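You operate a simulated robot arm through the tools that you are given. There is no shell and no other tool. Be economical: measure what you need, move in short steps, check, and stop when the job is done.

The job below is to be done with a simulated robot arm. You get a single attempt, and the scene is never put back.

## Task
Put tea from the dispenser in the tea tin, as many spoons as its label says.
Fine: lid onto the green mat; one press a spoon, none spilt; slide out again, lid back on.
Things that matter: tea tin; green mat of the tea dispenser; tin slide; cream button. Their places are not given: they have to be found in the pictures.

The check looks at the end state, three seconds after you hand in, the way a careful person would. Anything else that was tipped, shoved, dropped, spilled or broken makes it a failure. A push-on lid holds only when it is set on centred and level and pressed home; a screw cap is set on level and turned clockwise until tight.

## Robot
A 7-joint arm with a two-finger parallel gripper, fixed in place. Base frame: the origin is at the foot of the arm, x ahead of it, y to its left, z up; the work surface is at about z = 0.937. Readings come in m, degrees, newtons and seconds.
With the tool pointing down near the work surface it reaches from about 0.22 to 0.68 m from the base axis. Its first joint turns from -66.0 to 66.0 degrees. Payload 2.4 kg.
The TCP is the grasp point between the finger pads, 0.03 m short of the fingertips. In the tool frame z runs along the fingers and y along their closing line. Largest opening 0.094 m; finger width 0.028, thickness 0.01; the body of the gripper, 0.05 by 0.096 m, starts 0.055 m behind the TCP.
Orientation is told as [roll, pitch, yaw] about the base's x, y, z axes, in that order, counted from this pose: with the fingers straight down and closing along the base's y, the tool's x points along the base's -x, its y along +y and its z along -z.

## Interface
- The arm moves only by the tool step_arm. Its argument "targets" is a list of rows, each a list of 7 numbers: the shift along the tool's x, y, z in m, then the turn, a rotation vector about the tool's x, y, z in degrees, then the finger opening in m, from 0 to 0.094. In form: [[dx, dy, dz, wx, wy, wz, fingers], ...]. A call has 1 to 20 rows; each row is the pose to reach, as a shift and turn from the pose commanded when the call began, along the tool's axes at that moment. Rows are played at 5 a second. More than 0.05 m and 8.6 degrees between two rows, or a gripper value outside its range, and nothing of the call is played. Where a pose cannot be reached the arm comes as near as it can. A force on the tool above 70 N (or 10 N above the force at the start of the call, whichever is more), or a blocked arm, ends the call early, and 0.2 s more pass. The fingers move at their own pace (about 0.153 m/s each) and stop on an object; they squeeze with about 32 N. The grip force told is the motor's: it shows also when the fingers shut on nothing. Time passes only in rows, and 0.2 s behind the last, so rows that repeat a pose let the fingers close. The reply holds the time, the measured pose of the TCP, the force on the tool along the base axes, the opening and the grip force, in the units named above and with some noise.
- Cameras (640 x 400 px; columns grow to the right, rows downward): "scene" is fixed at [0.0456, 0.4779, 1.4512]; the picture's right is [-0.69, -0.72, 0.00], its down [-0.35, 0.34, -0.87] and it looks along [0.63, -0.60, -0.49] (base axes); focal length 306 px, centre (320, 200). "wrist" rides on the gripper at [-0.037, 0, -0.058] in the tool frame; the picture's right is [0.00, -1.00, 0.00], its down [0.97, 0.00, -0.24] and it looks along [0.24, 0.00, 0.97] (tool axes); focal length 218 px, centre (320, 200).
- camera(camera): a new picture of that camera. The clock stands still meanwhile.
- pixel_to_xyz(camera, pixels): there is no depth. For up to 12 entries [column, row, z] of the newest picture of that camera ("zoom" is the newest enlarged one), the place [x, y] in the base frame at which the ray of that pixel passes the height z, good to about 0.002 m. The clock stands still meanwhile.
- enlarge(camera, box): a new picture of the part [left, top, right, bottom] of that camera's present view, enlarged. The clock stands still meanwhile.
- sign_off(): hands the job in; it is judged then, once.

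Keep the steps short. Do not move on a guess: measure, check each grasp and each placing, and mend mistakes. In all there are 80 turns and 38 pictures (those below and enlarged ones count). Leave the gripper open and the arm clear of the work at the hand-in unless told otherwise, and finish with a single line.

The tools are called by a JSON object that holds its "api" and its "payload". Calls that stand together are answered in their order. step_arm: Moves the arm, as the interface text tells. Its arguments: {"type":"object","properties":{"targets":{"type":"array"}},"required":["targets"]} The other tools are called the same way: camera (camera) takes a picture; pixel_to_xyz (camera, pixels) gives the place at which the rays of pixels pass given heights; enlarge (camera, box) takes an enlarged picture of a part of a camera's view; sign_off () hands the job in.

At the start:

```text
time: 0.0
ee_pos: [0.3841, 0.1487, 1.3217]
orientation: [0.2, 0.0, -0.1]
ft_force: [0.6, -0.5, -0.6]
grip_width: 0.0941
grip_force: 0.1
```

scene: 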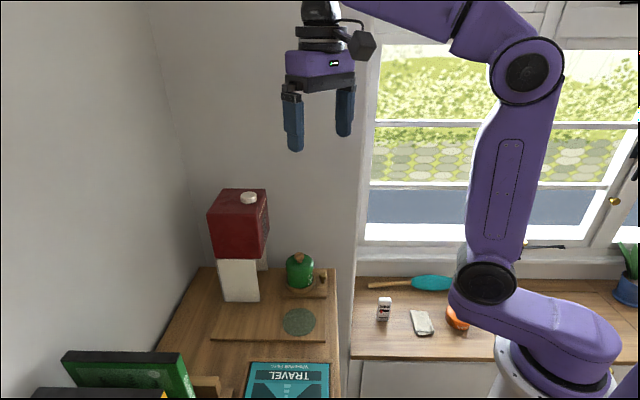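
wrist: 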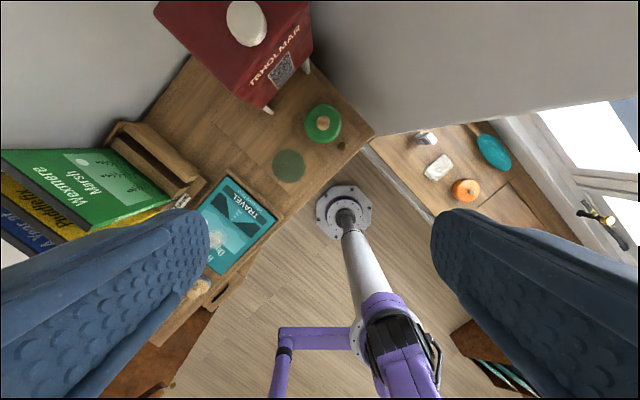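

I see the red dispenser with a cream button on its top at about (248,198), the green tin at (299,272) and the green mat at (299,322). I'll enlarge this area to find the label and the slide.

{"api": "enlarge", "payload": {"camera": "scene", "box": [190, 180, 350, 350]}}

{"api": "enlarge", "payload": {"camera": "wrist", "box": [210, 0, 400, 200]}}

```text
2.35 times, centred on (270, 265) of scene
```

zoom: 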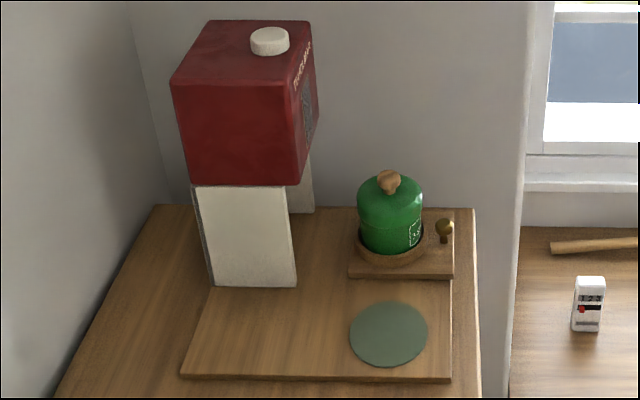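

```text
2.00 times, centred on (305, 100) of wrist
```

zoom: 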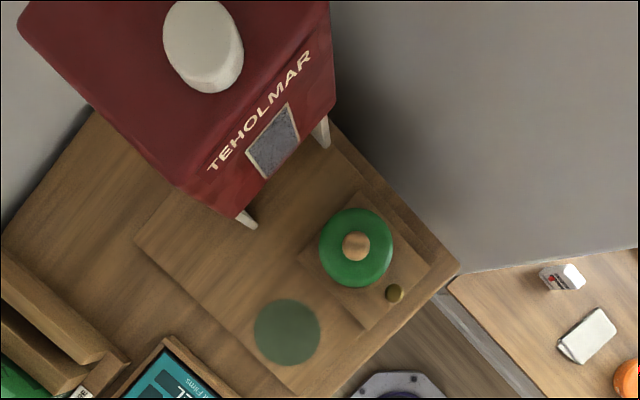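

The tin stands on a small wooden slide with a brass knob. Its label faces the arm's side. I'll measure the main points in the zoomed wrist view.

{"api": "pixel_to_xyz", "payload": {"camera": "zoom", "pixels": [[356, 247, 1.06], [356, 247, 1.08], [287, 333, 0.95], [395, 294, 0.98], [203, 45, 1.25], [240, 222, 0.95], [325, 140, 0.95], [300, 260, 0.96], [367, 328, 0.96], [430, 262, 0.96], [362, 192, 0.96], [135, 240, 0.945]]}}

{"api": "pixel_to_xyz", "payload": {"camera": "scene", "pixels": [[299, 322, 0.95], [248, 198, 1.25], [248, 198, 1.2], [248, 198, 1.15], [299, 257, 1.06], [299, 257, 1.08], [299, 257, 1.04], [323, 279, 0.98], [323, 279, 0.97]]}}

```text
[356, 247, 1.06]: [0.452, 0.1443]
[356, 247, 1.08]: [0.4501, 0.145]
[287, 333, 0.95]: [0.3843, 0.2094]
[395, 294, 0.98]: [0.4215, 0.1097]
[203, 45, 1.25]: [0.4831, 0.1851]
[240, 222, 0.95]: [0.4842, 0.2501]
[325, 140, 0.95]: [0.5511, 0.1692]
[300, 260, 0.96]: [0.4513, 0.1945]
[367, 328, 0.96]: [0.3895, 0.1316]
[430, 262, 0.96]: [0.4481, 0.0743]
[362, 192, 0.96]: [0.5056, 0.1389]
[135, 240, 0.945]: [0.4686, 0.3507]
```

```text
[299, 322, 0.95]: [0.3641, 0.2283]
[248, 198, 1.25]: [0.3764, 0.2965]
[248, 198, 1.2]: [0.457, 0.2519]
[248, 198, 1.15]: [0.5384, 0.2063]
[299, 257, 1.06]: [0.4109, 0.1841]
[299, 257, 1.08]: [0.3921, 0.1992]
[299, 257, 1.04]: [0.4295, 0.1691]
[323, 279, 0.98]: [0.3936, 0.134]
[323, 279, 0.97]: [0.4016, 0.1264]
```

Triangulating the two views puts the tin knob near (0.457,0.143,1.01), the mat near (0.382,0.213), the slide knob near (0.42,0.107) and the button near (0.53,0.213,1.15). The slide appears to run along (0.7,0.7) under the dispenser. I'll turn 45° in yaw and move to the arm's side of the tin so I can read the label.

{"api": "step_arm", "payload": {"targets": [[0.005, -0.015, 0.03, 0, 0, -6, 0.094], [0.01, -0.03, 0.06, 0, 0, -12, 0.094], [0.015, -0.045, 0.09, 0, 0, -18, 0.094], [0.02, -0.06, 0.12, 0, 0, -24, 0.094], [0.025, -0.075, 0.15, 0, 0, -30, 0.094], [0.03, -0.09, 0.18, 0, 0, -36, 0.094], [0.035, -0.105, 0.21, 0, 0, -42, 0.094], [0.039, -0.117, 0.242, 0, 0, -45, 0.094]]}}

{"api": "step_arm", "payload": {"targets": [[0, 0, 0, 0, -8, 0, 0.094], [0, 0, 0, 0, -16, 0, 0.094], [0, 0, 0, 0, -24, 0, 0.094], [0, 0, 0, 0, -32, 0, 0.094], [0, 0, 0, 0, -40, 0, 0.094], [0, 0, 0, 0, -48, 0, 0.094], [0, 0, 0, 0, -56, 0, 0.094], [0, 0, 0, 0, -64, 0, 0.094]]}}

{"api": "camera", "payload": {"camera": "wrist"}}

```text
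time: 1.8
ee_pos: [0.3455, 0.0334, 1.0816]
orientation: [0.0, 0.0, 45.1]
ft_force: [-0.7, 0.2, -0.1]
grip_width: 0.094
grip_force: 0.1
```

```text
time: 3.6
ee_pos: [0.3869, 0.0367, 1.0932]
orientation: [0.1, -64.2, 44.9]
ft_force: [-0.2, 0.1, -0.8]
grip_width: 0.0942
grip_force: 0.0
out of reach, approached as far as the arm can: row 6, 7, 8
```

```text
33 pictures are left
```

wrist: 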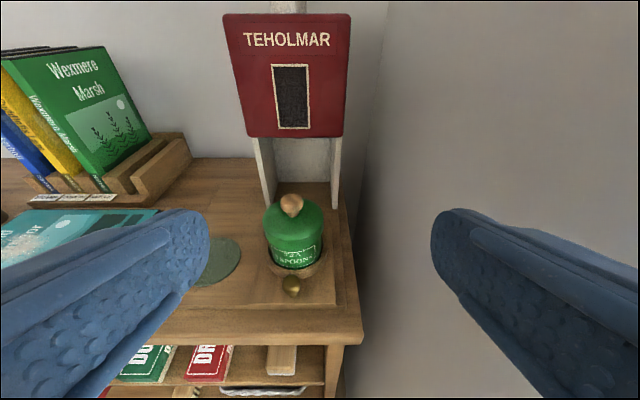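

The label shows on the tin at about (295,257). I'll enlarge it, and also the slide.

{"api": "enlarge", "payload": {"camera": "wrist", "box": [255, 225, 335, 280]}}

{"api": "enlarge", "payload": {"camera": "wrist", "box": [180, 130, 370, 330]}}

```text
7.27 times, centred on (295, 252) of wrist
```

zoom: 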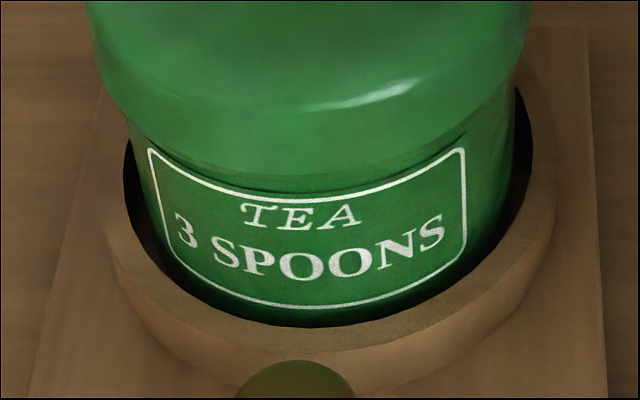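

```text
2.00 times, centred on (275, 230) of wrist
```

zoom: 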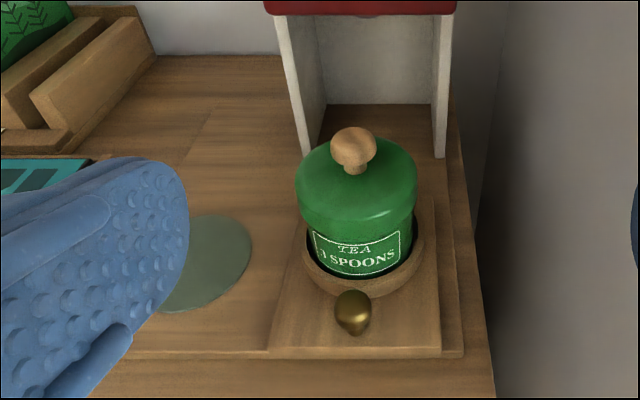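

The label reads 3 SPOONS. Next I'll measure the lid knob, slide knob, mat and button from this view.

{"api": "pixel_to_xyz", "payload": {"camera": "zoom", "pixels": [[353, 148, 1.01], [353, 148, 1.0], [353, 148, 1.02], [353, 308, 0.95], [353, 308, 0.94], [353, 308, 0.96], [203, 262, 0.92], [296, 186, 0.98], [417, 186, 0.98], [270, 350, 0.92], [440, 348, 0.92], [436, 130, 0.92]]}}

```text
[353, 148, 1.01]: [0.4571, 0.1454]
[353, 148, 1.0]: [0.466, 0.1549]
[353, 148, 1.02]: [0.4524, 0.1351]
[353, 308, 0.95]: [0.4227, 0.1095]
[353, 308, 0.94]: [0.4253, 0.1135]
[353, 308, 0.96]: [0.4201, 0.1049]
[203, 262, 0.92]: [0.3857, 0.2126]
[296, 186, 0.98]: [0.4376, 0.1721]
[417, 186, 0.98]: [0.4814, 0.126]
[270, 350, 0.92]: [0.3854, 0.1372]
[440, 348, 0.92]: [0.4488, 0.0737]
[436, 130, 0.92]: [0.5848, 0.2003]
```

I need to know how much room there is in front of the dispenser box, so I'll measure its front edges in both views.

{"api": "pixel_to_xyz", "payload": {"camera": "wrist", "pixels": [[248, 136, 1.06], [248, 136, 1.04], [248, 136, 1.02], [345, 136, 1.06], [345, 136, 1.04], [345, 136, 1.02], [222, 14, 1.15], [265, 208, 0.92], [335, 208, 0.92]]}}

{"api": "pixel_to_xyz", "payload": {"camera": "scene", "pixels": [[260.6, 259, 1.06], [260.6, 259, 1.04], [260.6, 259, 1.02], [256.4, 211.8, 1.16], [256.4, 211.8, 1.14], [248, 198, 1.16], [248, 198, 1.14]]}}

```text
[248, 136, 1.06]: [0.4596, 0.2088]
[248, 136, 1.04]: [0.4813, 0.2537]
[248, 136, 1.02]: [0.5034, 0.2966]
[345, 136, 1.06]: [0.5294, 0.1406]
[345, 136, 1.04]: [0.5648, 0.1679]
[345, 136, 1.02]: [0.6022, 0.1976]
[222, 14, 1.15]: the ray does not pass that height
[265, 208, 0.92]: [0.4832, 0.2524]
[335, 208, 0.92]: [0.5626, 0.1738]
```

```text
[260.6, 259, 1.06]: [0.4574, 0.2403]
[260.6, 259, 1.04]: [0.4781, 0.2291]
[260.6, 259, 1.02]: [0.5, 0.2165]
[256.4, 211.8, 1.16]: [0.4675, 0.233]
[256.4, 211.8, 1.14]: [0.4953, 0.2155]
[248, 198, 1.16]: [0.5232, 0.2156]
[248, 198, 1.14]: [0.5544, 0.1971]
```

The box's front face is at about s=(x+y)/√2=0.496 with its underside at z≈1.05, and the tin axis is at s≈0.425. A straight-down grasp of the lid knob at yaw 0 fits. I'll level the tool first, then turn back to yaw 0 above the tin.

{"api": "step_arm", "payload": {"targets": [[-0.01, 0, -0.005, 0, 8, 0, 0.094], [-0.02, 0, -0.01, 0, 16, 0, 0.094], [-0.03, 0, -0.015, 0, 24, 0, 0.094], [-0.04, 0, -0.02, 0, 32, 0, 0.094], [-0.05, 0, -0.025, 0, 40, 0, 0.094], [-0.054, 0, -0.026, 0, 48, 0, 0.094], [-0.054, 0, -0.026, 0, 56, 0, 0.094], [-0.054, 0, -0.026, 0, 64, 0, 0.094]]}}

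{"api": "step_arm", "payload": {"targets": [[0, 0, 0, 0, 0, 8, 0.05], [0, 0, 0, 0, 0, 16, 0.05], [0, 0, 0, 0, 0, 24, 0.05], [0, 0, 0, 0, 0, 32, 0.05], [0, 0, 0, 0, 0, 40, 0.05], [0, 0, 0, 0, 0, 45, 0.05]]}}

```text
time: 5.4
ee_pos: [0.3865, 0.0384, 1.1538]
orientation: [0.0, -0.1, 44.9]
ft_force: [-0.3, 0.5, 1.1]
grip_width: 0.0942
grip_force: 0.0
```

```text
time: 6.8
ee_pos: [0.3873, 0.0379, 1.1539]
orientation: [0.1, 0.0, -0.1]
ft_force: [-0.9, -0.3, 0.9]
grip_width: 0.0501
grip_force: 0.0
```

The tool is level at yaw 0. I'll move over the tin knob at z 1.09 and look.

{"api": "step_arm", "payload": {"targets": [[-0.023, 0.036, 0.01, 0, 0, 0, 0.05], [-0.046, 0.071, 0.03, 0, 0, 0, 0.05], [-0.07, 0.107, 0.064, 0, 0, 0, 0.05], [-0.07, 0.107, 0.064, 0, 0, 0, 0.05]]}}

{"api": "camera", "payload": {"camera": "wrist"}}

{"api": "enlarge", "payload": {"camera": "scene", "box": [220, 180, 350, 310]}}

```text
refused: row 3 steps farther than a row can; nothing moved
```

```text
30 pictures are left
```

wrist: 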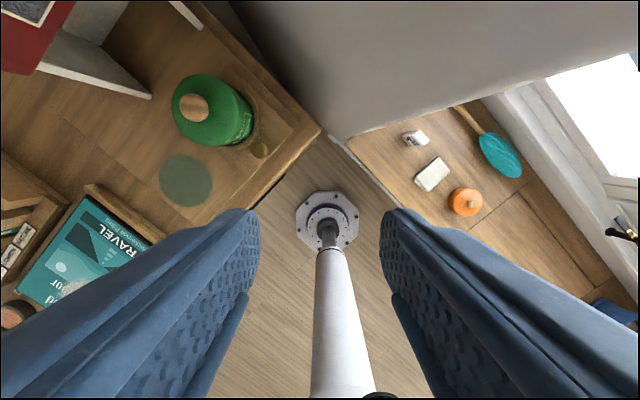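

```text
3.08 times, centred on (285, 245) of scene
```

zoom: 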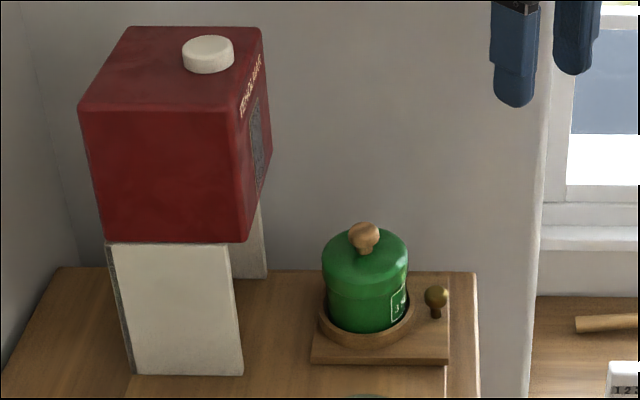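

One step was too long, so nothing moved, but the pictures are still useful. I'll refine the knob and button positions.

{"api": "pixel_to_xyz", "payload": {"camera": "wrist", "pixels": [[194, 108, 1.01], [194, 108, 1.0], [260, 150, 0.95], [186, 181, 0.92]]}}

{"api": "pixel_to_xyz", "payload": {"camera": "zoom", "pixels": [[364, 238, 1.01], [364, 238, 1.0], [208, 47, 1.16], [208, 47, 1.15], [436, 297, 0.95], [436, 297, 0.945]]}}

{"api": "step_arm", "payload": {"targets": [[-0.018, 0.027, 0.01, 0, 0, 0, 0.05], [-0.036, 0.054, 0.02, 0, 0, 0, 0.05], [-0.054, 0.08, 0.035, 0, 0, 0, 0.05], [-0.07, 0.107, 0.05, 0, 0, 0, 0.05], [-0.07, 0.107, 0.06, 0, 0, 0, 0.05]]}}

{"api": "camera", "payload": {"camera": "wrist"}}

```text
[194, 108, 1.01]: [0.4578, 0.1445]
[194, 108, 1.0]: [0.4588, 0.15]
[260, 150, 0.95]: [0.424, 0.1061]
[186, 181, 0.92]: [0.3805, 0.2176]
```

```text
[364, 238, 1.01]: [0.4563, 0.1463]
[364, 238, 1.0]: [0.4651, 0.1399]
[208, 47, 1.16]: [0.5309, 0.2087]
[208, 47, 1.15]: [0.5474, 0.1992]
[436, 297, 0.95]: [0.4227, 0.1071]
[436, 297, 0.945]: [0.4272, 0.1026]
```

```text
time: 8.0
ee_pos: [0.4566, 0.1481, 1.0936]
orientation: [0.0, 0.0, 0.0]
ft_force: [0.1, -0.6, 0.7]
grip_width: 0.05
grip_force: 0.0
```

```text
28 pictures are left
```

wrist: 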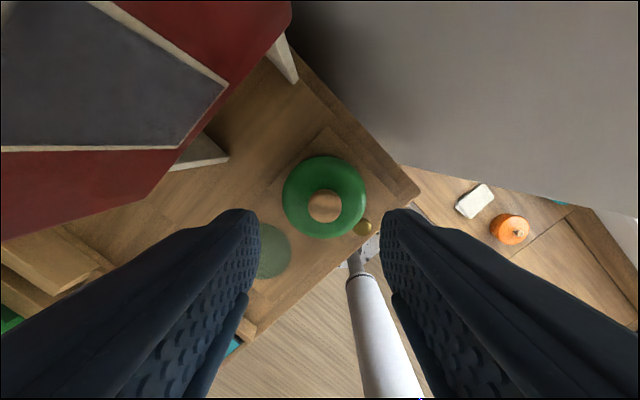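

The knob is at (324,206), nearly under the TCP. The knob spans z≈0.998–1.02, so the fingertips should end near 1.002. I'll narrow the opening to 0.036 and descend to TCP z≈1.034, then look.

{"api": "pixel_to_xyz", "payload": {"camera": "wrist", "pixels": [[324, 206, 1.015], [324, 206, 1.01], [284, 198, 0.985], [367, 198, 0.985]]}}

{"api": "step_arm", "payload": {"targets": [[0, -0.002, 0.02, 0, 0, 0, 0.036], [0, -0.002, 0.04, 0, 0, 0, 0.036], [0, -0.002, 0.05, 0, 0, 0, 0.036], [0, -0.002, 0.06, 0, 0, 0, 0.036]]}}

{"api": "enlarge", "payload": {"camera": "scene", "box": [250, 220, 350, 300]}}

```text
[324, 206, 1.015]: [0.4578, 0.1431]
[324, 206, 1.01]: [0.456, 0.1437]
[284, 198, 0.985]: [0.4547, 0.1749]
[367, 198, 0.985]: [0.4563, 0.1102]
```

```text
time: 9.0
ee_pos: [0.458, 0.1444, 1.0324]
orientation: [0.0, 0.0, -0.1]
ft_force: [-0.2, -0.6, -0.8]
grip_width: 0.0362
grip_force: 0.1
```

```text
5.00 times, centred on (300, 260) of scene
```

zoom: 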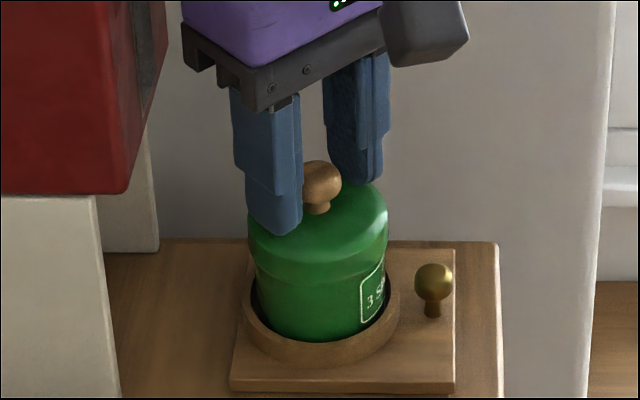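

The fingers straddle the knob and there is no contact force. I'll lower 3 mm more and close.

{"api": "step_arm", "payload": {"targets": [[0, 0, 0.003, 0, 0, 0, 0.036], [0, 0, 0.003, 0, 0, 0, 0.0], [0, 0, 0.003, 0, 0, 0, 0.0], [0, 0, 0.003, 0, 0, 0, 0.0]]}}

{"api": "enlarge", "payload": {"camera": "scene", "box": [250, 220, 350, 300]}}

```text
time: 10.0
ee_pos: [0.4581, 0.1447, 1.0299]
orientation: [0.2, -0.2, 0.0]
ft_force: [-2.9, 2.6, 27.8]
grip_width: 0.0201
grip_force: 32.5
```

```text
5.00 times, centred on (300, 260) of scene
```

zoom: 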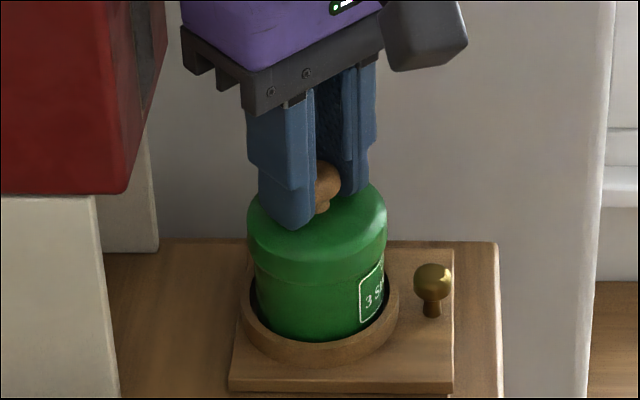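

The knob is gripped at 0.020 opening, with some upward reaction. I'll lift slowly in small steps and watch the force.

{"api": "step_arm", "payload": {"targets": [[0, 0, -0.002, 0, 0, 0, 0], [0, 0, -0.004, 0, 0, 0, 0], [0, 0, -0.007, 0, 0, 0, 0], [0, 0, -0.01, 0, 0, 0, 0], [0, 0, -0.015, 0, 0, 0, 0], [0, 0, -0.02, 0, 0, 0, 0]]}}

{"api": "enlarge", "payload": {"camera": "scene", "box": [250, 220, 350, 300]}}

```text
time: 11.4
ee_pos: [0.4572, 0.1437, 1.0504]
orientation: [0.1, 0.0, 0.0]
ft_force: [0.2, 0.0, -1.3]
grip_width: 0.0202
grip_force: 32.3
```

```text
5.00 times, centred on (300, 260) of scene
```

zoom: 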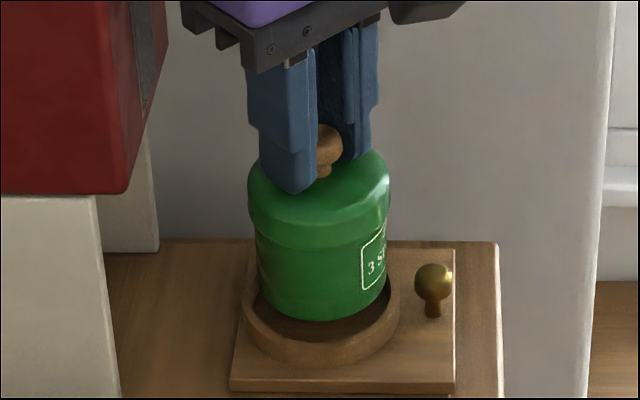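

The whole tin came up with the lid, so the lid is holding on. I'll set the tin back into its ring first, then try to turn the lid counter-clockwise a little and watch the label to see if it turns on the tin.

{"api": "step_arm", "payload": {"targets": [[0, 0, 0.005, 0, 0, 0, 0], [0, 0, 0.01, 0, 0, 0, 0], [0, 0, 0.015, 0, 0, 0, 0], [0, 0, 0.019, 0, 0, 0, 0], [0, 0, 0.021, 0, 0, 0, 0]]}}

{"api": "step_arm", "payload": {"targets": [[0, 0, 0, 0, 0, -6, 0], [0, 0, 0, 0, 0, -12, 0], [0, 0, 0, 0, 0, -18, 0], [0, 0, 0, 0, 0, -24, 0], [0, 0, 0, 0, 0, -30, 0]]}}

{"api": "enlarge", "payload": {"camera": "scene", "box": [250, 220, 350, 300]}}

```text
time: 12.6
ee_pos: [0.4551, 0.1445, 1.031]
orientation: [0.2, -0.2, 0.0]
ft_force: [-2.2, 1.7, 13.0]
grip_width: 0.0201
grip_force: 32.0
```

```text
time: 13.8
ee_pos: [0.4576, 0.1445, 1.0294]
orientation: [0.0, -0.3, 30.1]
ft_force: [-1.0, 0.6, 35.8]
grip_width: 0.0201
grip_force: 32.1
```

```text
5.00 times, centred on (300, 260) of scene
```

zoom: 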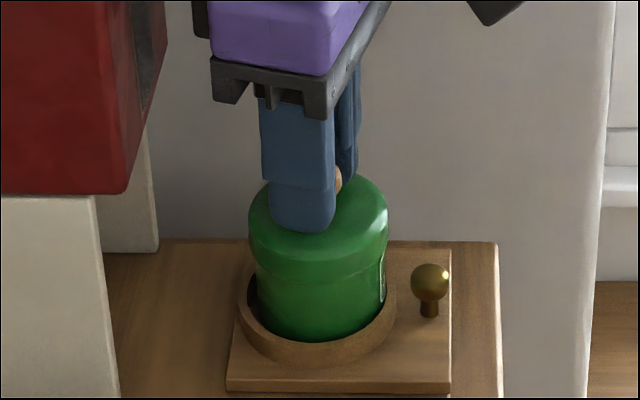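

The label turned along with the lid, so this is a push-on lid and twisting does nothing. I'll turn it back, let go, and regrip at yaw 45 so the finger line is square to the slide. Then a light sideways load can jam the tin in its ring while I lift.

{"api": "step_arm", "payload": {"targets": [[0, 0, 0, 0, 0, 6, 0], [0, 0, 0, 0, 0, 12, 0], [0, 0, 0, 0, 0, 18, 0], [0, 0, 0, 0, 0, 24, 0], [0, 0, 0, 0, 0, 30, 0], [0, 0, -0.001, 0, 0, 30, 0.036], [0, 0, -0.001, 0, 0, 30, 0.036]]}}

{"api": "step_arm", "payload": {"targets": [[0, 0, -0.02, 0, 0, 0, 0.036], [0, 0, -0.02, 0, 0, -8, 0.036], [0, 0, -0.02, 0, 0, -16, 0.036], [0, 0, -0.02, 0, 0, -24, 0.036], [0, 0, -0.02, 0, 0, -32, 0.036], [0, 0, -0.02, 0, 0, -40, 0.036], [0, 0, -0.02, 0, 0, -45, 0.036], [0, 0, -0.02, 0, 0, -45, 0.036]]}}

{"api": "camera", "payload": {"camera": "wrist"}}

```text
time: 15.4
ee_pos: [0.4581, 0.1439, 1.0306]
orientation: [0.2, -0.1, -0.1]
ft_force: [-0.9, 0.2, 28.6]
grip_width: 0.0263
grip_force: 0.0
```

```text
time: 17.2
ee_pos: [0.4582, 0.143, 1.0495]
orientation: [0.1, -0.1, 45.1]
ft_force: [-0.2, 0.7, 0.2]
grip_width: 0.036
grip_force: 0.1
```

```text
23 pictures are left
```

wrist: 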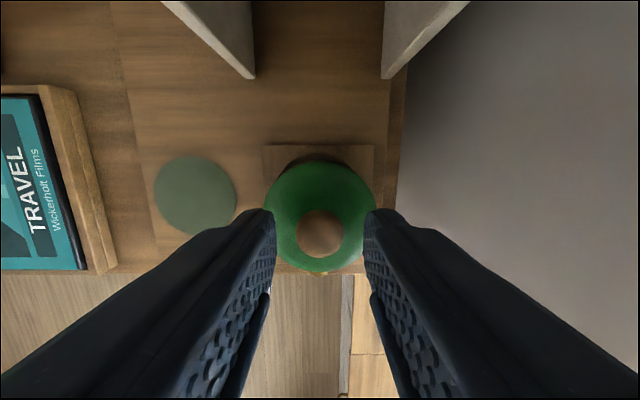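

The view is aligned with the board and the knob is centred at (320,235). I'll lower to TCP z≈1.033, close, then load sideways by 5 mm along the tool's y.

{"api": "step_arm", "payload": {"targets": [[0, 0, 0.01, 0, 0, 0, 0.036], [0, 0, 0.0165, 0, 0, 0, 0.036], [0, 0, 0.0165, 0, 0, 0, 0.0], [0, 0, 0.0165, 0, 0, 0, 0.0], [0, 0, 0.0165, 0, 0, 0, 0.0]]}}

{"api": "step_arm", "payload": {"targets": [[0, 0.001, 0, 0, 0, 0, 0], [0, 0.002, 0, 0, 0, 0, 0], [0, 0.003, 0, 0, 0, 0, 0], [0, 0.004, 0, 0, 0, 0, 0], [0, 0.005, 0, 0, 0, 0, 0]]}}

```text
time: 18.4
ee_pos: [0.4557, 0.1427, 1.0317]
orientation: [0.2, 0.1, 45.0]
ft_force: [-1.3, 1.2, 3.6]
grip_width: 0.0184
grip_force: 32.0
```

```text
time: 19.6
ee_pos: [0.453, 0.1477, 1.0335]
orientation: [0.0, -0.1, 44.9]
ft_force: [-0.1, -0.3, 0.1]
grip_width: 0.0187
grip_force: 31.6
```

It moved 5 mm with almost no force, so the tin has that much play in its ring. I'll go on sideways until there is a real load.

{"api": "step_arm", "payload": {"targets": [[0, 0.001, 0, 0, 0, 0, 0], [0, 0.002, 0, 0, 0, 0, 0], [0, 0.003, 0, 0, 0, 0, 0], [0, 0.004, 0, 0, 0, 0, 0]]}}

{"api": "enlarge", "payload": {"camera": "scene", "box": [250, 220, 350, 300]}}

```text
time: 20.6
ee_pos: [0.4521, 0.1499, 1.0335]
orientation: [0.1, -0.1, 45.0]
ft_force: [1.0, 0.4, 0.0]
grip_width: 0.0184
grip_force: 32.0
```

```text
5.00 times, centred on (300, 260) of scene
```

zoom: 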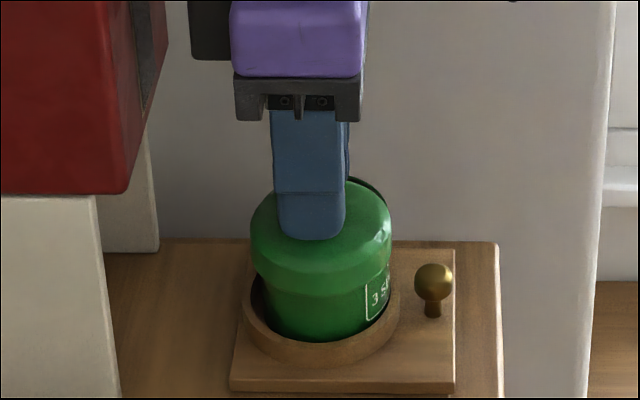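

The lid has shifted off the rim: a dark crescent shows at (370,190), and the tin stayed put. I'll lift straight up slowly.

{"api": "step_arm", "payload": {"targets": [[0, 0, -0.003, 0, 0, 0, 0], [0, 0, -0.007, 0, 0, 0, 0], [0, 0, -0.012, 0, 0, 0, 0], [0, 0, -0.02, 0, 0, 0, 0], [0, 0, -0.03, 0, 0, 0, 0]]}}

{"api": "enlarge", "payload": {"camera": "scene", "box": [250, 210, 350, 290]}}

```text
time: 21.8
ee_pos: [0.4508, 0.1501, 1.0641]
orientation: [0.1, -0.1, 45.0]
ft_force: [0.2, 0.3, -1.3]
grip_width: 0.0184
grip_force: 31.9
```

```text
5.00 times, centred on (300, 250) of scene
```

zoom: 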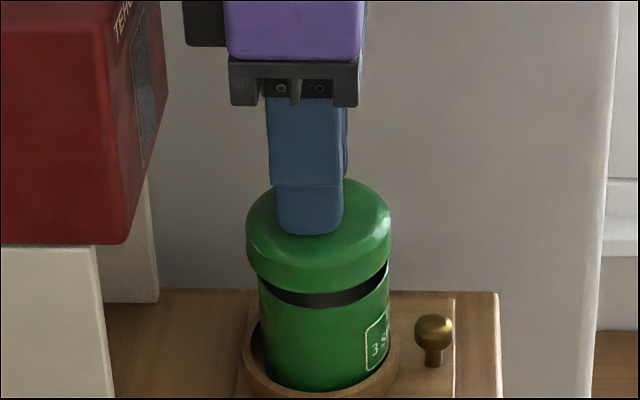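

The lid is off and the tin stayed in place. I'll carry the lid to over the mat centre at about (0.383,0.2145), then lower part of the way.

{"api": "step_arm", "payload": {"targets": [[0, 0, -0.02, 0, 0, 0, 0], [0.001, 0.03, -0.02, 0, 0, 0, 0], [0.002, 0.06, -0.02, 0, 0, 0, 0], [0.0025, 0.0937, -0.02, 0, 0, 0, 0], [0.0025, 0.0937, 0.02, 0, 0, 0, 0], [0.0025, 0.0937, 0.06, 0, 0, 0, 0], [0.0025, 0.0937, 0.065, 0, 0, 0, 0]]}}

{"api": "enlarge", "payload": {"camera": "scene", "box": [240, 240, 360, 340]}}

{"api": "camera", "payload": {"camera": "wrist"}}

```text
time: 23.4
ee_pos: [0.3828, 0.2142, 0.9994]
orientation: [0.2, 0.0, 45.0]
ft_force: [0.1, 0.6, -0.1]
grip_width: 0.0184
grip_force: 31.9
```

```text
4.00 times, centred on (300, 290) of scene
```

zoom: 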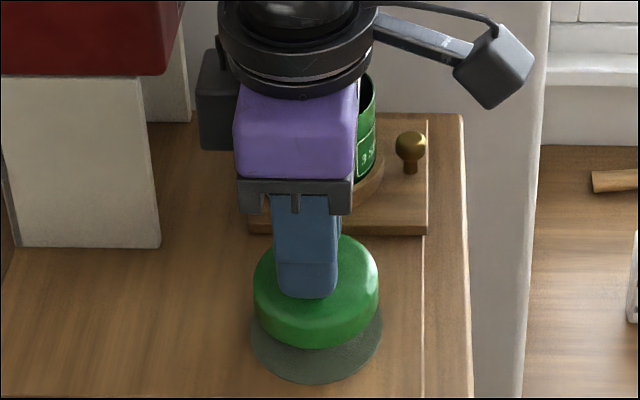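

```text
19 pictures are left
```

wrist: 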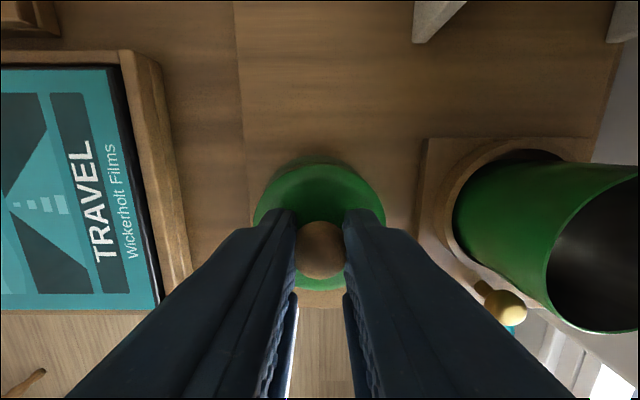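

The lid is centred over the mat. I'll lower in small steps and watch for contact.

{"api": "step_arm", "payload": {"targets": [[0, 0, 0.005, 0, 0, 0, 0], [0, 0, 0.01, 0, 0, 0, 0], [0, 0, 0.014, 0, 0, 0, 0], [0, 0, 0.017, 0, 0, 0, 0]]}}

{"api": "enlarge", "payload": {"camera": "scene", "box": [260, 280, 340, 340]}}

```text
time: 24.4
ee_pos: [0.3824, 0.2153, 0.9816]
orientation: [0.1, 0.0, 45.0]
ft_force: [0.4, 0.4, -0.5]
grip_width: 0.0185
grip_force: 32.1
```

```text
6.67 times, centred on (300, 310) of scene
```

zoom: 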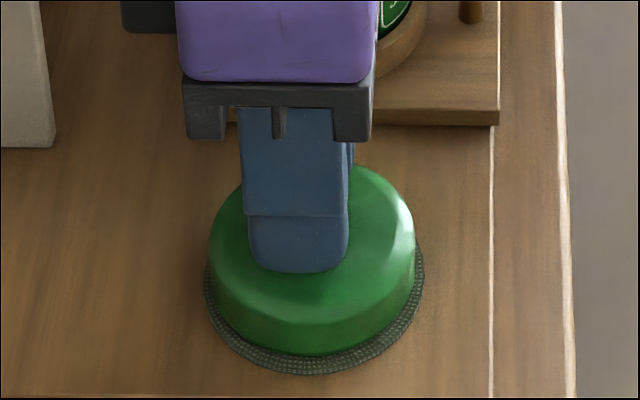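

The lid is a few millimetres above the mat. I'll go down 2 mm at a time.

{"api": "step_arm", "payload": {"targets": [[0, 0, 0.002, 0, 0, 0, 0], [0, 0, 0.003, 0, 0, 0, 0], [0, 0, 0.003, 0, 0, 0, 0]]}}

{"api": "step_arm", "payload": {"targets": [[0, 0, 0.001, 0, 0, 0, 0], [0, 0, 0.002, 0, 0, 0, 0], [0, 0, 0.002, 0, 0, 0, 0]]}}

```text
time: 25.2
ee_pos: [0.3816, 0.214, 0.9795]
orientation: [0.1, -0.1, 44.9]
ft_force: [0.5, 0.4, -1.3]
grip_width: 0.0184
grip_force: 32.4
```

```text
time: 26.0
ee_pos: [0.3823, 0.2156, 0.9774]
orientation: [0.2, -0.1, 45.0]
ft_force: [-0.2, -0.4, -0.6]
grip_width: 0.0184
grip_force: 32.2
```

{"api": "step_arm", "payload": {"targets": [[0, 0, 0.001, 0, 0, 0, 0], [0, 0, 0.002, 0, 0, 0, 0], [0, 0, 0.002, 0, 0, 0, 0]]}}

{"api": "step_arm", "payload": {"targets": [[0, 0, 0.001, 0, 0, 0, 0], [0, 0, 0.002, 0, 0, 0, 0], [0, 0, 0.002, 0, 0, 0, 0]]}}

```text
time: 26.8
ee_pos: [0.3825, 0.2137, 0.9747]
orientation: [0.1, -0.2, 45.0]
ft_force: [-0.4, -0.2, -0.6]
grip_width: 0.0183
grip_force: 31.9
```

```text
time: 27.6
ee_pos: [0.3815, 0.2142, 0.972]
orientation: [0.1, -0.1, 45.0]
ft_force: [0.2, -0.3, -0.6]
grip_width: 0.0184
grip_force: 31.8
```

No contact yet, so I'll look to see the gap.

{"api": "enlarge", "payload": {"camera": "scene", "box": [260, 280, 340, 340]}}

```text
6.67 times, centred on (300, 310) of scene
```

zoom: 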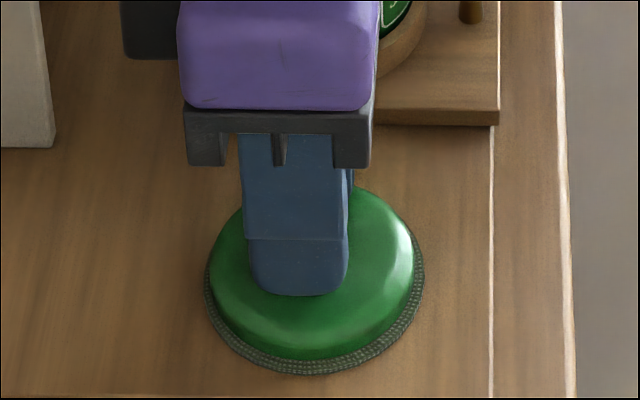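

{"api": "step_arm", "payload": {"targets": [[0, 0, 0.001, 0, 0, 0, 0], [0, 0, 0.002, 0, 0, 0, 0], [0, 0, 0.002, 0, 0, 0, 0]]}}

{"api": "step_arm", "payload": {"targets": [[0, 0, 0.001, 0, 0, 0, 0], [0, 0, 0.002, 0, 0, 0, 0], [0, 0, 0.002, 0, 0, 0, 0]]}}

```text
time: 28.4
ee_pos: [0.3831, 0.2153, 0.9708]
orientation: [0.1, -0.1, 45.1]
ft_force: [0.1, -0.1, -0.3]
grip_width: 0.0186
grip_force: 31.7
```

```text
time: 29.2
ee_pos: [0.3842, 0.2147, 0.9675]
orientation: [0.1, 0.0, 45.0]
ft_force: [0.6, 0.0, -0.3]
grip_width: 0.0183
grip_force: 31.7
```

{"api": "step_arm", "payload": {"targets": [[0, 0, 0.001, 0, 0, 0, 0], [0, 0, 0.002, 0, 0, 0, 0], [0, 0, 0.002, 0, 0, 0, 0]]}}

{"api": "enlarge", "payload": {"camera": "scene", "box": [260, 280, 340, 340]}}

```text
time: 30.0
ee_pos: [0.3827, 0.2147, 0.9662]
orientation: [0.1, -0.1, 45.1]
ft_force: [-1.4, 0.7, 1.1]
grip_width: 0.0183
grip_force: 32.0
```

```text
6.67 times, centred on (300, 310) of scene
```

zoom: 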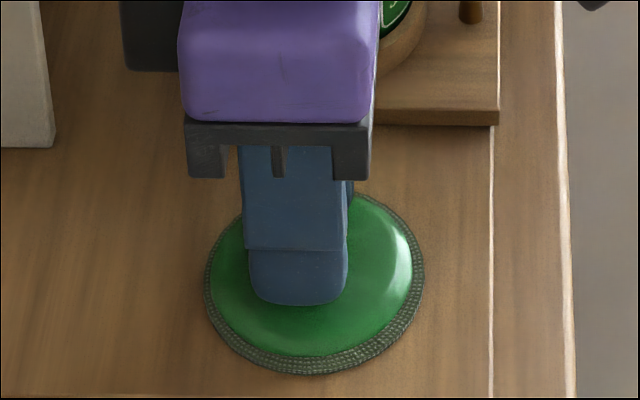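

Some contact force is starting. I'll go 1 mm more to confirm it is resting.

{"api": "step_arm", "payload": {"targets": [[0, 0, 0.001, 0, 0, 0, 0], [0, 0, 0.001, 0, 0, 0, 0]]}}

```text
time: 30.6
ee_pos: [0.3837, 0.2148, 0.9672]
orientation: [0.0, -0.1, 45.0]
ft_force: [-2.4, -0.1, 15.7]
grip_width: 0.0181
grip_force: 32.3
```

Firm contact now (15.7 N), so the lid rests on the mat. I'll ease back up 1 mm, open, and rise.

{"api": "step_arm", "payload": {"targets": [[0, 0, -0.001, 0, 0, 0, 0.0], [0, 0, -0.001, 0, 0, 0, 0.036], [0, 0, -0.001, 0, 0, 0, 0.036], [0, 0, -0.02, 0, 0, 0, 0.036], [0, 0, -0.05, 0, 0, 0, 0.036], [0, 0, -0.09, 0, 0, 0, 0.036], [0, 0, -0.13, 0, 0, 0, 0.036]]}}

{"api": "enlarge", "payload": {"camera": "scene", "box": [220, 220, 360, 340]}}

```text
time: 32.2
ee_pos: [0.3849, 0.2127, 1.0957]
orientation: [0.1, 0.1, 44.8]
ft_force: [-0.2, -0.3, 0.2]
grip_width: 0.0359
grip_force: 0.2
```

```text
3.33 times, centred on (290, 280) of scene
```

zoom: 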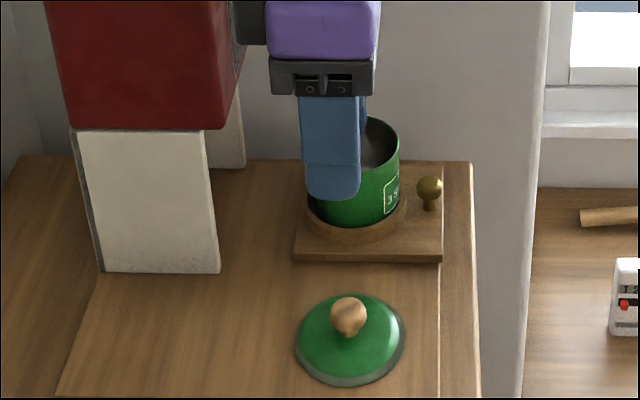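

The lid sits level on the mat and the tin is open. Next is the slide: I'll back away over the front of the slide, then tilt the tool forward 50° so I can hold the brass knob without touching the box.

{"api": "step_arm", "payload": {"targets": [[0.034, -0.025, 0, 0, 0, 0, 0.036], [0.068, -0.05, 0, 0, 0, 0, 0.036], [0.102, -0.076, 0, 0, 0, 0, 0.036], [0.1365, -0.101, 0, 0, 0, 0, 0.036], [0.1365, -0.101, 0, 0, -8, 0, 0.036], [0.1365, -0.101, 0, 0, -16, 0, 0.036], [0.1365, -0.101, 0, 0, -24, 0, 0.036], [0.1365, -0.101, 0, 0, -32, 0, 0.036], [0.1365, -0.101, 0, 0, -40, 0, 0.036], [0.1365, -0.101, 0, 0, -48, 0, 0.036], [0.1365, -0.101, 0, 0, -50, 0, 0.036]]}}

{"api": "camera", "payload": {"camera": "wrist"}}

```text
time: 34.6
ee_pos: [0.3575, 0.0445, 1.0952]
orientation: [0.2, -50.1, 44.7]
ft_force: [-1.2, 0.2, 0.8]
grip_width: 0.0363
grip_force: 0.1
```

```text
14 pictures are left
```

wrist: 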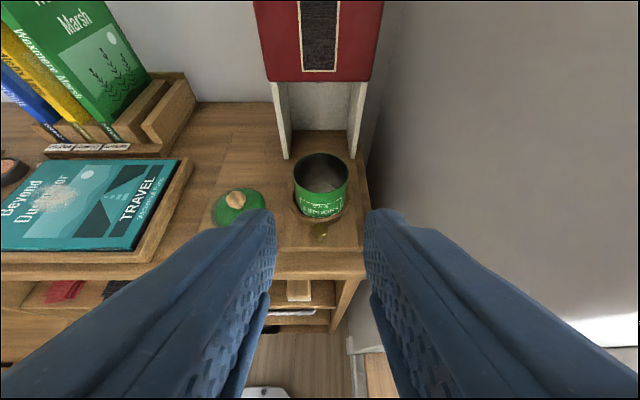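

The brass knob shows at (318,233). I'll check its place and approach, stopping about 25 mm short.

{"api": "pixel_to_xyz", "payload": {"camera": "wrist", "pixels": [[318, 232, 0.95], [318, 232, 0.945], [321, 156, 0.985], [285, 204, 0.93], [352, 204, 0.93]]}}

{"api": "step_arm", "payload": {"targets": [[0.0135, 0, 0.03, 0, 0, 0, 0.036], [0.027, 0, 0.06, 0, 0, 0, 0.036], [0.0405, 0, 0.09, 0, 0, 0, 0.036], [0.0519, -0.001, 0.118, 0, 0, 0, 0.036], [0.0519, -0.001, 0.118, 0, 0, 0, 0.036]]}}

{"api": "enlarge", "payload": {"camera": "scene", "box": [270, 240, 350, 310]}}

```text
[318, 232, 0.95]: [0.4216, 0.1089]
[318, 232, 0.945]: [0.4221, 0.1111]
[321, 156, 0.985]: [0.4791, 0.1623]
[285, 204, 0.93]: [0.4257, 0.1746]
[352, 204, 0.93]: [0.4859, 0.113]
```

```text
time: 35.8
ee_pos: [0.3977, 0.089, 0.9783]
orientation: [0.0, -50.1, 44.9]
ft_force: [-0.4, 0.5, 0.5]
grip_width: 0.036
grip_force: 0.1
```

```text
5.71 times, centred on (310, 275) of scene
```

zoom: 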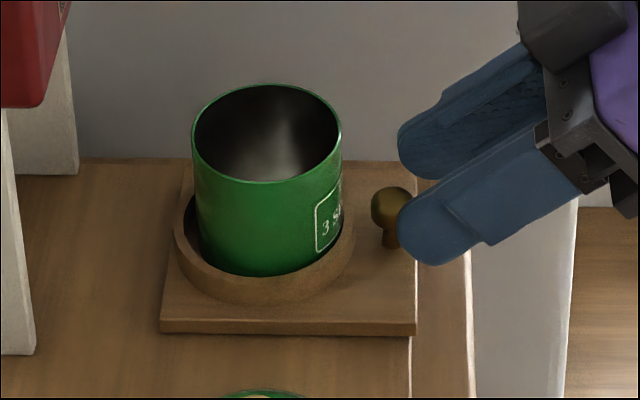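

The fingers line up on both sides of the brass knob. I'll move in the last 19 mm with a 2.5 mm side correction and close.

{"api": "step_arm", "payload": {"targets": [[0, -0.0025, 0.007, 0, 0, 0, 0.036], [0, -0.0025, 0.014, 0, 0, 0, 0.036], [0, -0.0025, 0.0185, 0, 0, 0, 0.036], [0, -0.0025, 0.0185, 0, 0, 0, 0.0], [0, -0.0025, 0.0185, 0, 0, 0, 0.0], [0, -0.0025, 0.0185, 0, 0, 0, 0.0]]}}

```text
time: 37.2
ee_pos: [0.4094, 0.0996, 0.9668]
orientation: [-0.1, -50.2, 45.4]
ft_force: [-18.7, 18.2, 7.5]
grip_width: 0.0167
grip_force: 45.0
```

The knob is gripped (0.0167 opening), but there's a side load of about 26 N along +y. I'll ease that by shifting +y in 1 mm steps.

{"api": "step_arm", "payload": {"targets": [[0, 0.001, 0, 0, 0, 0, 0], [0, 0.002, 0, 0, 0, 0, 0], [0, 0.002, 0, 0, 0, 0, 0]]}}

```text
time: 38.0
ee_pos: [0.4076, 0.0962, 0.9674]
orientation: [0.1, -50.1, 45.1]
ft_force: [-15.9, 16.7, 9.9]
grip_width: 0.0168
grip_force: 45.4
```

{"api": "step_arm", "payload": {"targets": [[0, 0.001, 0, 0, 0, 0, 0], [0, 0.002, 0, 0, 0, 0, 0], [0, 0.002, 0, 0, 0, 0, 0]]}}

{"api": "enlarge", "payload": {"camera": "scene", "box": [270, 240, 350, 310]}}

```text
time: 38.8
ee_pos: [0.4089, 0.0969, 0.9677]
orientation: [0.3, -50.0, 44.6]
ft_force: [-7.1, 10.2, 3.4]
grip_width: 0.0167
grip_force: 44.7
```

```text
5.71 times, centred on (310, 275) of scene
```

zoom: 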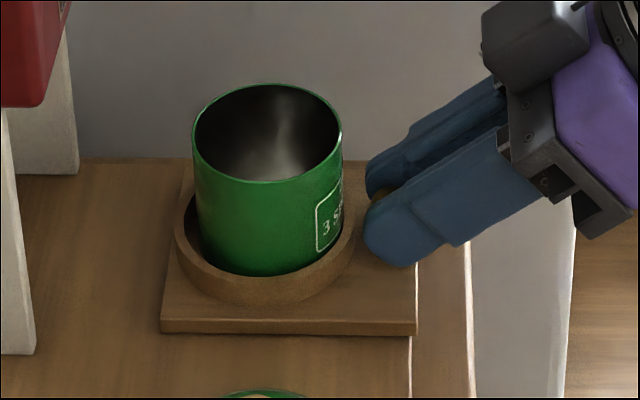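

The knob is held and the load is dropping. I'll push along the slide 10 mm and check the force.

{"api": "step_arm", "payload": {"targets": [[0, 0.001, 0, 0, 0, 0, 0], [-0.0032, 0.001, 0.0038, 0, 0, 0, 0], [-0.0064, 0.001, 0.0077, 0, 0, 0, 0], [-0.0064, 0.001, 0.0077, 0, 0, 0, 0]]}}

```text
time: 39.8
ee_pos: [0.4146, 0.1051, 0.9671]
orientation: [0.1, -50.2, 44.5]
ft_force: [6.2, -5.7, 6.4]
grip_width: 0.0168
grip_force: 45.3
```

It slides freely (almost no force along s). I'll push 40 mm more.

{"api": "step_arm", "payload": {"targets": [[-0.0064, -0.0004, 0.0077, 0, 0, 0, 0], [-0.0129, -0.0004, 0.0153, 0, 0, 0, 0], [-0.0193, -0.0004, 0.023, 0, 0, 0, 0], [-0.0257, -0.0004, 0.0306, 0, 0, 0, 0]]}}

{"api": "camera", "payload": {"camera": "scene"}}

```text
time: 40.8
ee_pos: [0.4439, 0.1335, 0.9682]
orientation: [0.3, -49.9, 44.7]
ft_force: [11.7, -12.6, -1.7]
grip_width: 0.0168
grip_force: 44.8
```

```text
11 pictures are left
```

scene: 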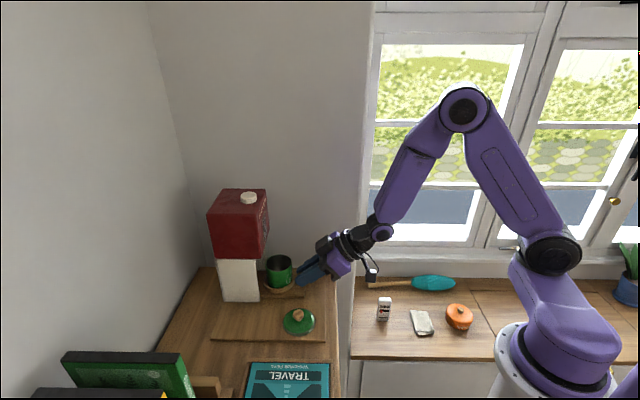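

It works, and the tin is nearing the box. The sideways load (17 N toward −y) shows the slide's axis is a few degrees off 45°, so I'll correct for that and push 20 mm more.

{"api": "step_arm", "payload": {"targets": [[0, -0.0015, 0, 0, 0, 0, 0], [-0.0048, -0.002, 0.0057, 0, 0, 0, 0], [-0.0096, -0.0025, 0.0115, 0, 0, 0, 0], [-0.0129, -0.003, 0.0153, 0, 0, 0, 0]]}}

```text
time: 41.8
ee_pos: [0.4581, 0.146, 0.9673]
orientation: [0.2, -49.9, 45.2]
ft_force: [-0.2, -1.2, -8.4]
grip_width: 0.0166
grip_force: 45.0
```

Sideways load is gone. I'll continue, with a 1 mm drop to ease the vertical load.

{"api": "step_arm", "payload": {"targets": [[-0.0025, -0.0003, 0.0044, 0, 0, 0, 0], [-0.0057, -0.0006, 0.0083, 0, 0, 0, 0], [-0.0089, -0.0009, 0.0121, 0, 0, 0, 0], [-0.0121, -0.0012, 0.0159, 0, 0, 0, 0]]}}

```text
time: 42.8
ee_pos: [0.4731, 0.1592, 0.9669]
orientation: [0.0, -50.1, 45.3]
ft_force: [-14.3, 12.6, -0.3]
grip_width: 0.0169
grip_force: 44.8
```

Now +19 N sideways, so I'll undo part of that correction and go on 15 mm, watching for the stop.

{"api": "step_arm", "payload": {"targets": [[0, 0.0012, 0, 0, 0, 0, 0], [-0.0032, 0.0012, 0.0038, 0, 0, 0, 0], [-0.0064, 0.0012, 0.0077, 0, 0, 0, 0], [-0.0096, 0.0012, 0.0115, 0, 0, 0, 0]]}}

{"api": "enlarge", "payload": {"camera": "scene", "box": [200, 180, 350, 310]}}

```text
time: 43.8
ee_pos: [0.4833, 0.1724, 0.9675]
orientation: [0.0, -50.1, 45.1]
ft_force: [-13.8, 12.5, 1.2]
grip_width: 0.0169
grip_force: 45.0
```

```text
3.08 times, centred on (275, 245) of scene
```

zoom: 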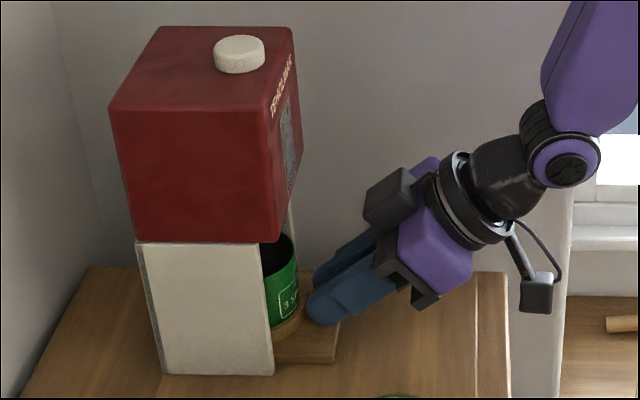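

The tin is entering the dispenser and the hand is clear. I'll continue 15 mm.

{"api": "step_arm", "payload": {"targets": [[0, 0.0012, 0, 0, 0, 0, 0], [-0.0032, 0.0012, 0.0038, 0, 0, 0, 0], [-0.0064, 0.0012, 0.0077, 0, 0, 0, 0], [-0.0096, 0.0012, 0.0115, 0, 0, 0, 0]]}}

```text
time: 44.8
ee_pos: [0.4913, 0.1793, 0.9676]
orientation: [0.1, -49.9, 44.9]
ft_force: [-52.5, -19.3, 38.8]
grip_width: 0.0168
grip_force: 45.0
```

The end stop is reached (51 N against along s). I'll ease the push by 4 mm, which the arm's compliance takes up, and read again.

{"api": "step_arm", "payload": {"targets": [[0.0013, 0.0008, -0.0015, 0, 0, 0, 0], [0.0026, 0.0015, -0.0031, 0, 0, 0, 0], [0.0026, 0.0015, -0.0031, 0, 0, 0, 0]]}}

```text
time: 45.6
ee_pos: [0.4897, 0.1786, 0.9676]
orientation: [0.1, -50.2, 44.7]
ft_force: [-13.1, -2.4, 12.7]
grip_width: 0.0165
grip_force: 44.9
```

Still lightly against the stop (about 11 N). I'll open and back straight off along the fingers, then take a picture.

{"api": "step_arm", "payload": {"targets": [[0, 0, 0, 0, 0, 0, 0.036], [0, 0, 0, 0, 0, 0, 0.036], [0, 0, -0.03, 0, 0, 0, 0.036], [0, 0, -0.07, 0, 0, 0, 0.036], [0, 0, -0.11, 0, 0, 0, 0.036]]}}

{"api": "camera", "payload": {"camera": "wrist"}}

```text
time: 46.8
ee_pos: [0.4295, 0.1185, 1.0379]
orientation: [0.1, -50.0, 44.8]
ft_force: [0.0, -0.4, -0.1]
grip_width: 0.0361
grip_force: 0.0
```

```text
9 pictures are left
```

wrist: 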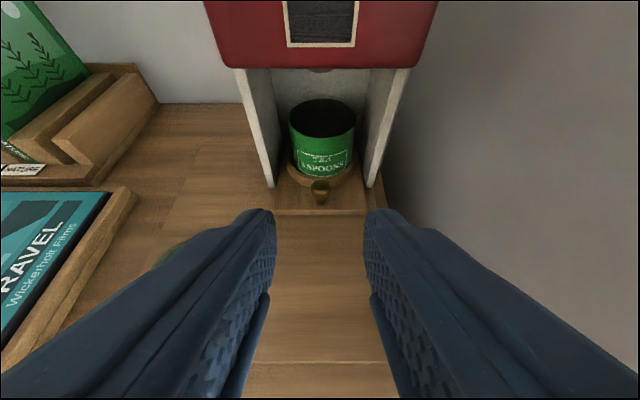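

The tin sits fully in under the spout. Next is the button. I'll rise 0.2 m and level the tool with the fingers closed.

{"api": "step_arm", "payload": {"targets": [[-0.0306, 0, -0.0257, 0, 0, 0, 0.036], [-0.0613, 0, -0.0514, 0, 8, 0, 0.02], [-0.0919, 0, -0.0772, 0, 16, 0, 0.0], [-0.1226, 0, -0.1029, 0, 24, 0, 0.0], [-0.1532, 0, -0.1286, 0, 32, 0, 0.0], [-0.1532, 0, -0.1286, 0, 40, 0, 0.0], [-0.1532, 0, -0.1286, 0, 48, 0, 0.0], [-0.1532, 0, -0.1286, 0, 50, 0, 0.0]]}}

```text
time: 48.6
ee_pos: [0.43, 0.1202, 1.2382]
orientation: [0.0, 0.0, 44.8]
ft_force: [0.0, 0.1, -0.1]
grip_width: 0.0001
grip_force: 31.7
```

I'll move over the button at about (0.5265,0.210), staying above it, and look.

{"api": "step_arm", "payload": {"targets": [[-0.033, -0.001, 0, 0, 0, 0, 0], [-0.066, -0.002, 0, 0, 0, 0, 0], [-0.099, -0.003, 0, 0, 0, 0, 0], [-0.1319, -0.0046, 0, 0, 0, 0, 0], [-0.1319, -0.0046, 0, 0, 0, 0, 0]]}}

{"api": "camera", "payload": {"camera": "wrist"}}

```text
time: 49.8
ee_pos: [0.5257, 0.2083, 1.2376]
orientation: [0.0, -0.1, 45.0]
ft_force: [0.6, 0.7, 0.2]
grip_width: 0.0
grip_force: 32.4
```

```text
8 pictures are left
```

wrist: 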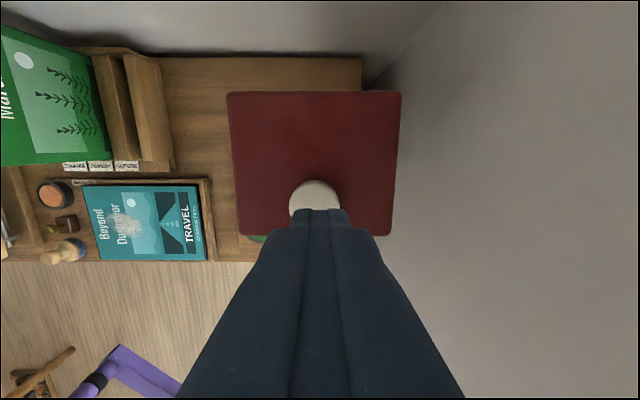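

{"api": "pixel_to_xyz", "payload": {"camera": "wrist", "pixels": [[315, 206, 1.162], [315, 180, 1.162], [289, 205, 1.162], [341, 205, 1.162], [232, 235, 1.145], [392, 235, 1.145]]}}

```text
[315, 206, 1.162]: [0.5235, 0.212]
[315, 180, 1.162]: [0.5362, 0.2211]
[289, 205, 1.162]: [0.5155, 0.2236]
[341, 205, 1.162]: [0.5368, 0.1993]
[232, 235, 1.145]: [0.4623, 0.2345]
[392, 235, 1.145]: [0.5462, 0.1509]
```

The button centre is at about (0.525,0.2115). I'll lower the closed fingertips to just above it, then press in fine steps.

{"api": "step_arm", "payload": {"targets": [[-0.002, 0.002, 0.015, 0, 0, 0, 0], [-0.002, 0.002, 0.03, 0, 0, 0, 0], [-0.002, 0.002, 0.038, 0, 0, 0, 0], [-0.002, 0.002, 0.038, 0, 0, 0, 0]]}}

{"api": "step_arm", "payload": {"targets": [[0, 0, 0.002, 0, 0, 0, 0], [0, 0, 0.004, 0, 0, 0, 0], [0, 0, 0.006, 0, 0, 0, 0], [0, 0, 0.006, 0, 0, 0, 0]]}}

```text
time: 50.8
ee_pos: [0.5274, 0.2114, 1.1986]
orientation: [0.1, 0.0, 45.0]
ft_force: [0.6, 0.0, 0.0]
grip_width: 0.0
grip_force: 32.0
```

```text
time: 51.8
ee_pos: [0.5265, 0.2124, 1.1933]
orientation: [0.2, -0.1, 44.9]
ft_force: [-0.1, 0.6, 2.5]
grip_width: 0.0001
grip_force: 31.6
```

Contact is starting (2.5 N at z 1.193). I'll press further in 1 mm steps.

{"api": "step_arm", "payload": {"targets": [[0, 0, 0.001, 0, 0, 0, 0], [0, 0, 0.002, 0, 0, 0, 0], [0, 0, 0.003, 0, 0, 0, 0]]}}

```text
time: 52.6
ee_pos: [0.526, 0.2127, 1.1926]
orientation: [0.1, -0.1, 45.1]
ft_force: [0.2, 1.5, 1.8]
grip_width: 0.0001
grip_force: 32.1
```

{"api": "step_arm", "payload": {"targets": [[0, 0, 0.001, 0, 0, 0, 0], [0, 0, 0.002, 0, 0, 0, 0], [0, 0, 0.003, 0, 0, 0, 0]]}}

```text
time: 53.4
ee_pos: [0.5266, 0.212, 1.188]
orientation: [-0.1, -0.2, 45.0]
ft_force: [-1.9, -1.0, 7.8]
grip_width: 0.0002
grip_force: 32.2
```

{"api": "step_arm", "payload": {"targets": [[0, 0, 0.001, 0, 0, 0, 0], [0, 0, 0.002, 0, 0, 0, 0], [0, 0, 0.002, 0, 0, 0, 0]]}}

```text
time: 54.2
ee_pos: [0.526, 0.2115, 1.1871]
orientation: [0.0, -0.3, 45.0]
ft_force: [-2.4, -1.2, 25.8]
grip_width: 0.0001
grip_force: 32.1
```

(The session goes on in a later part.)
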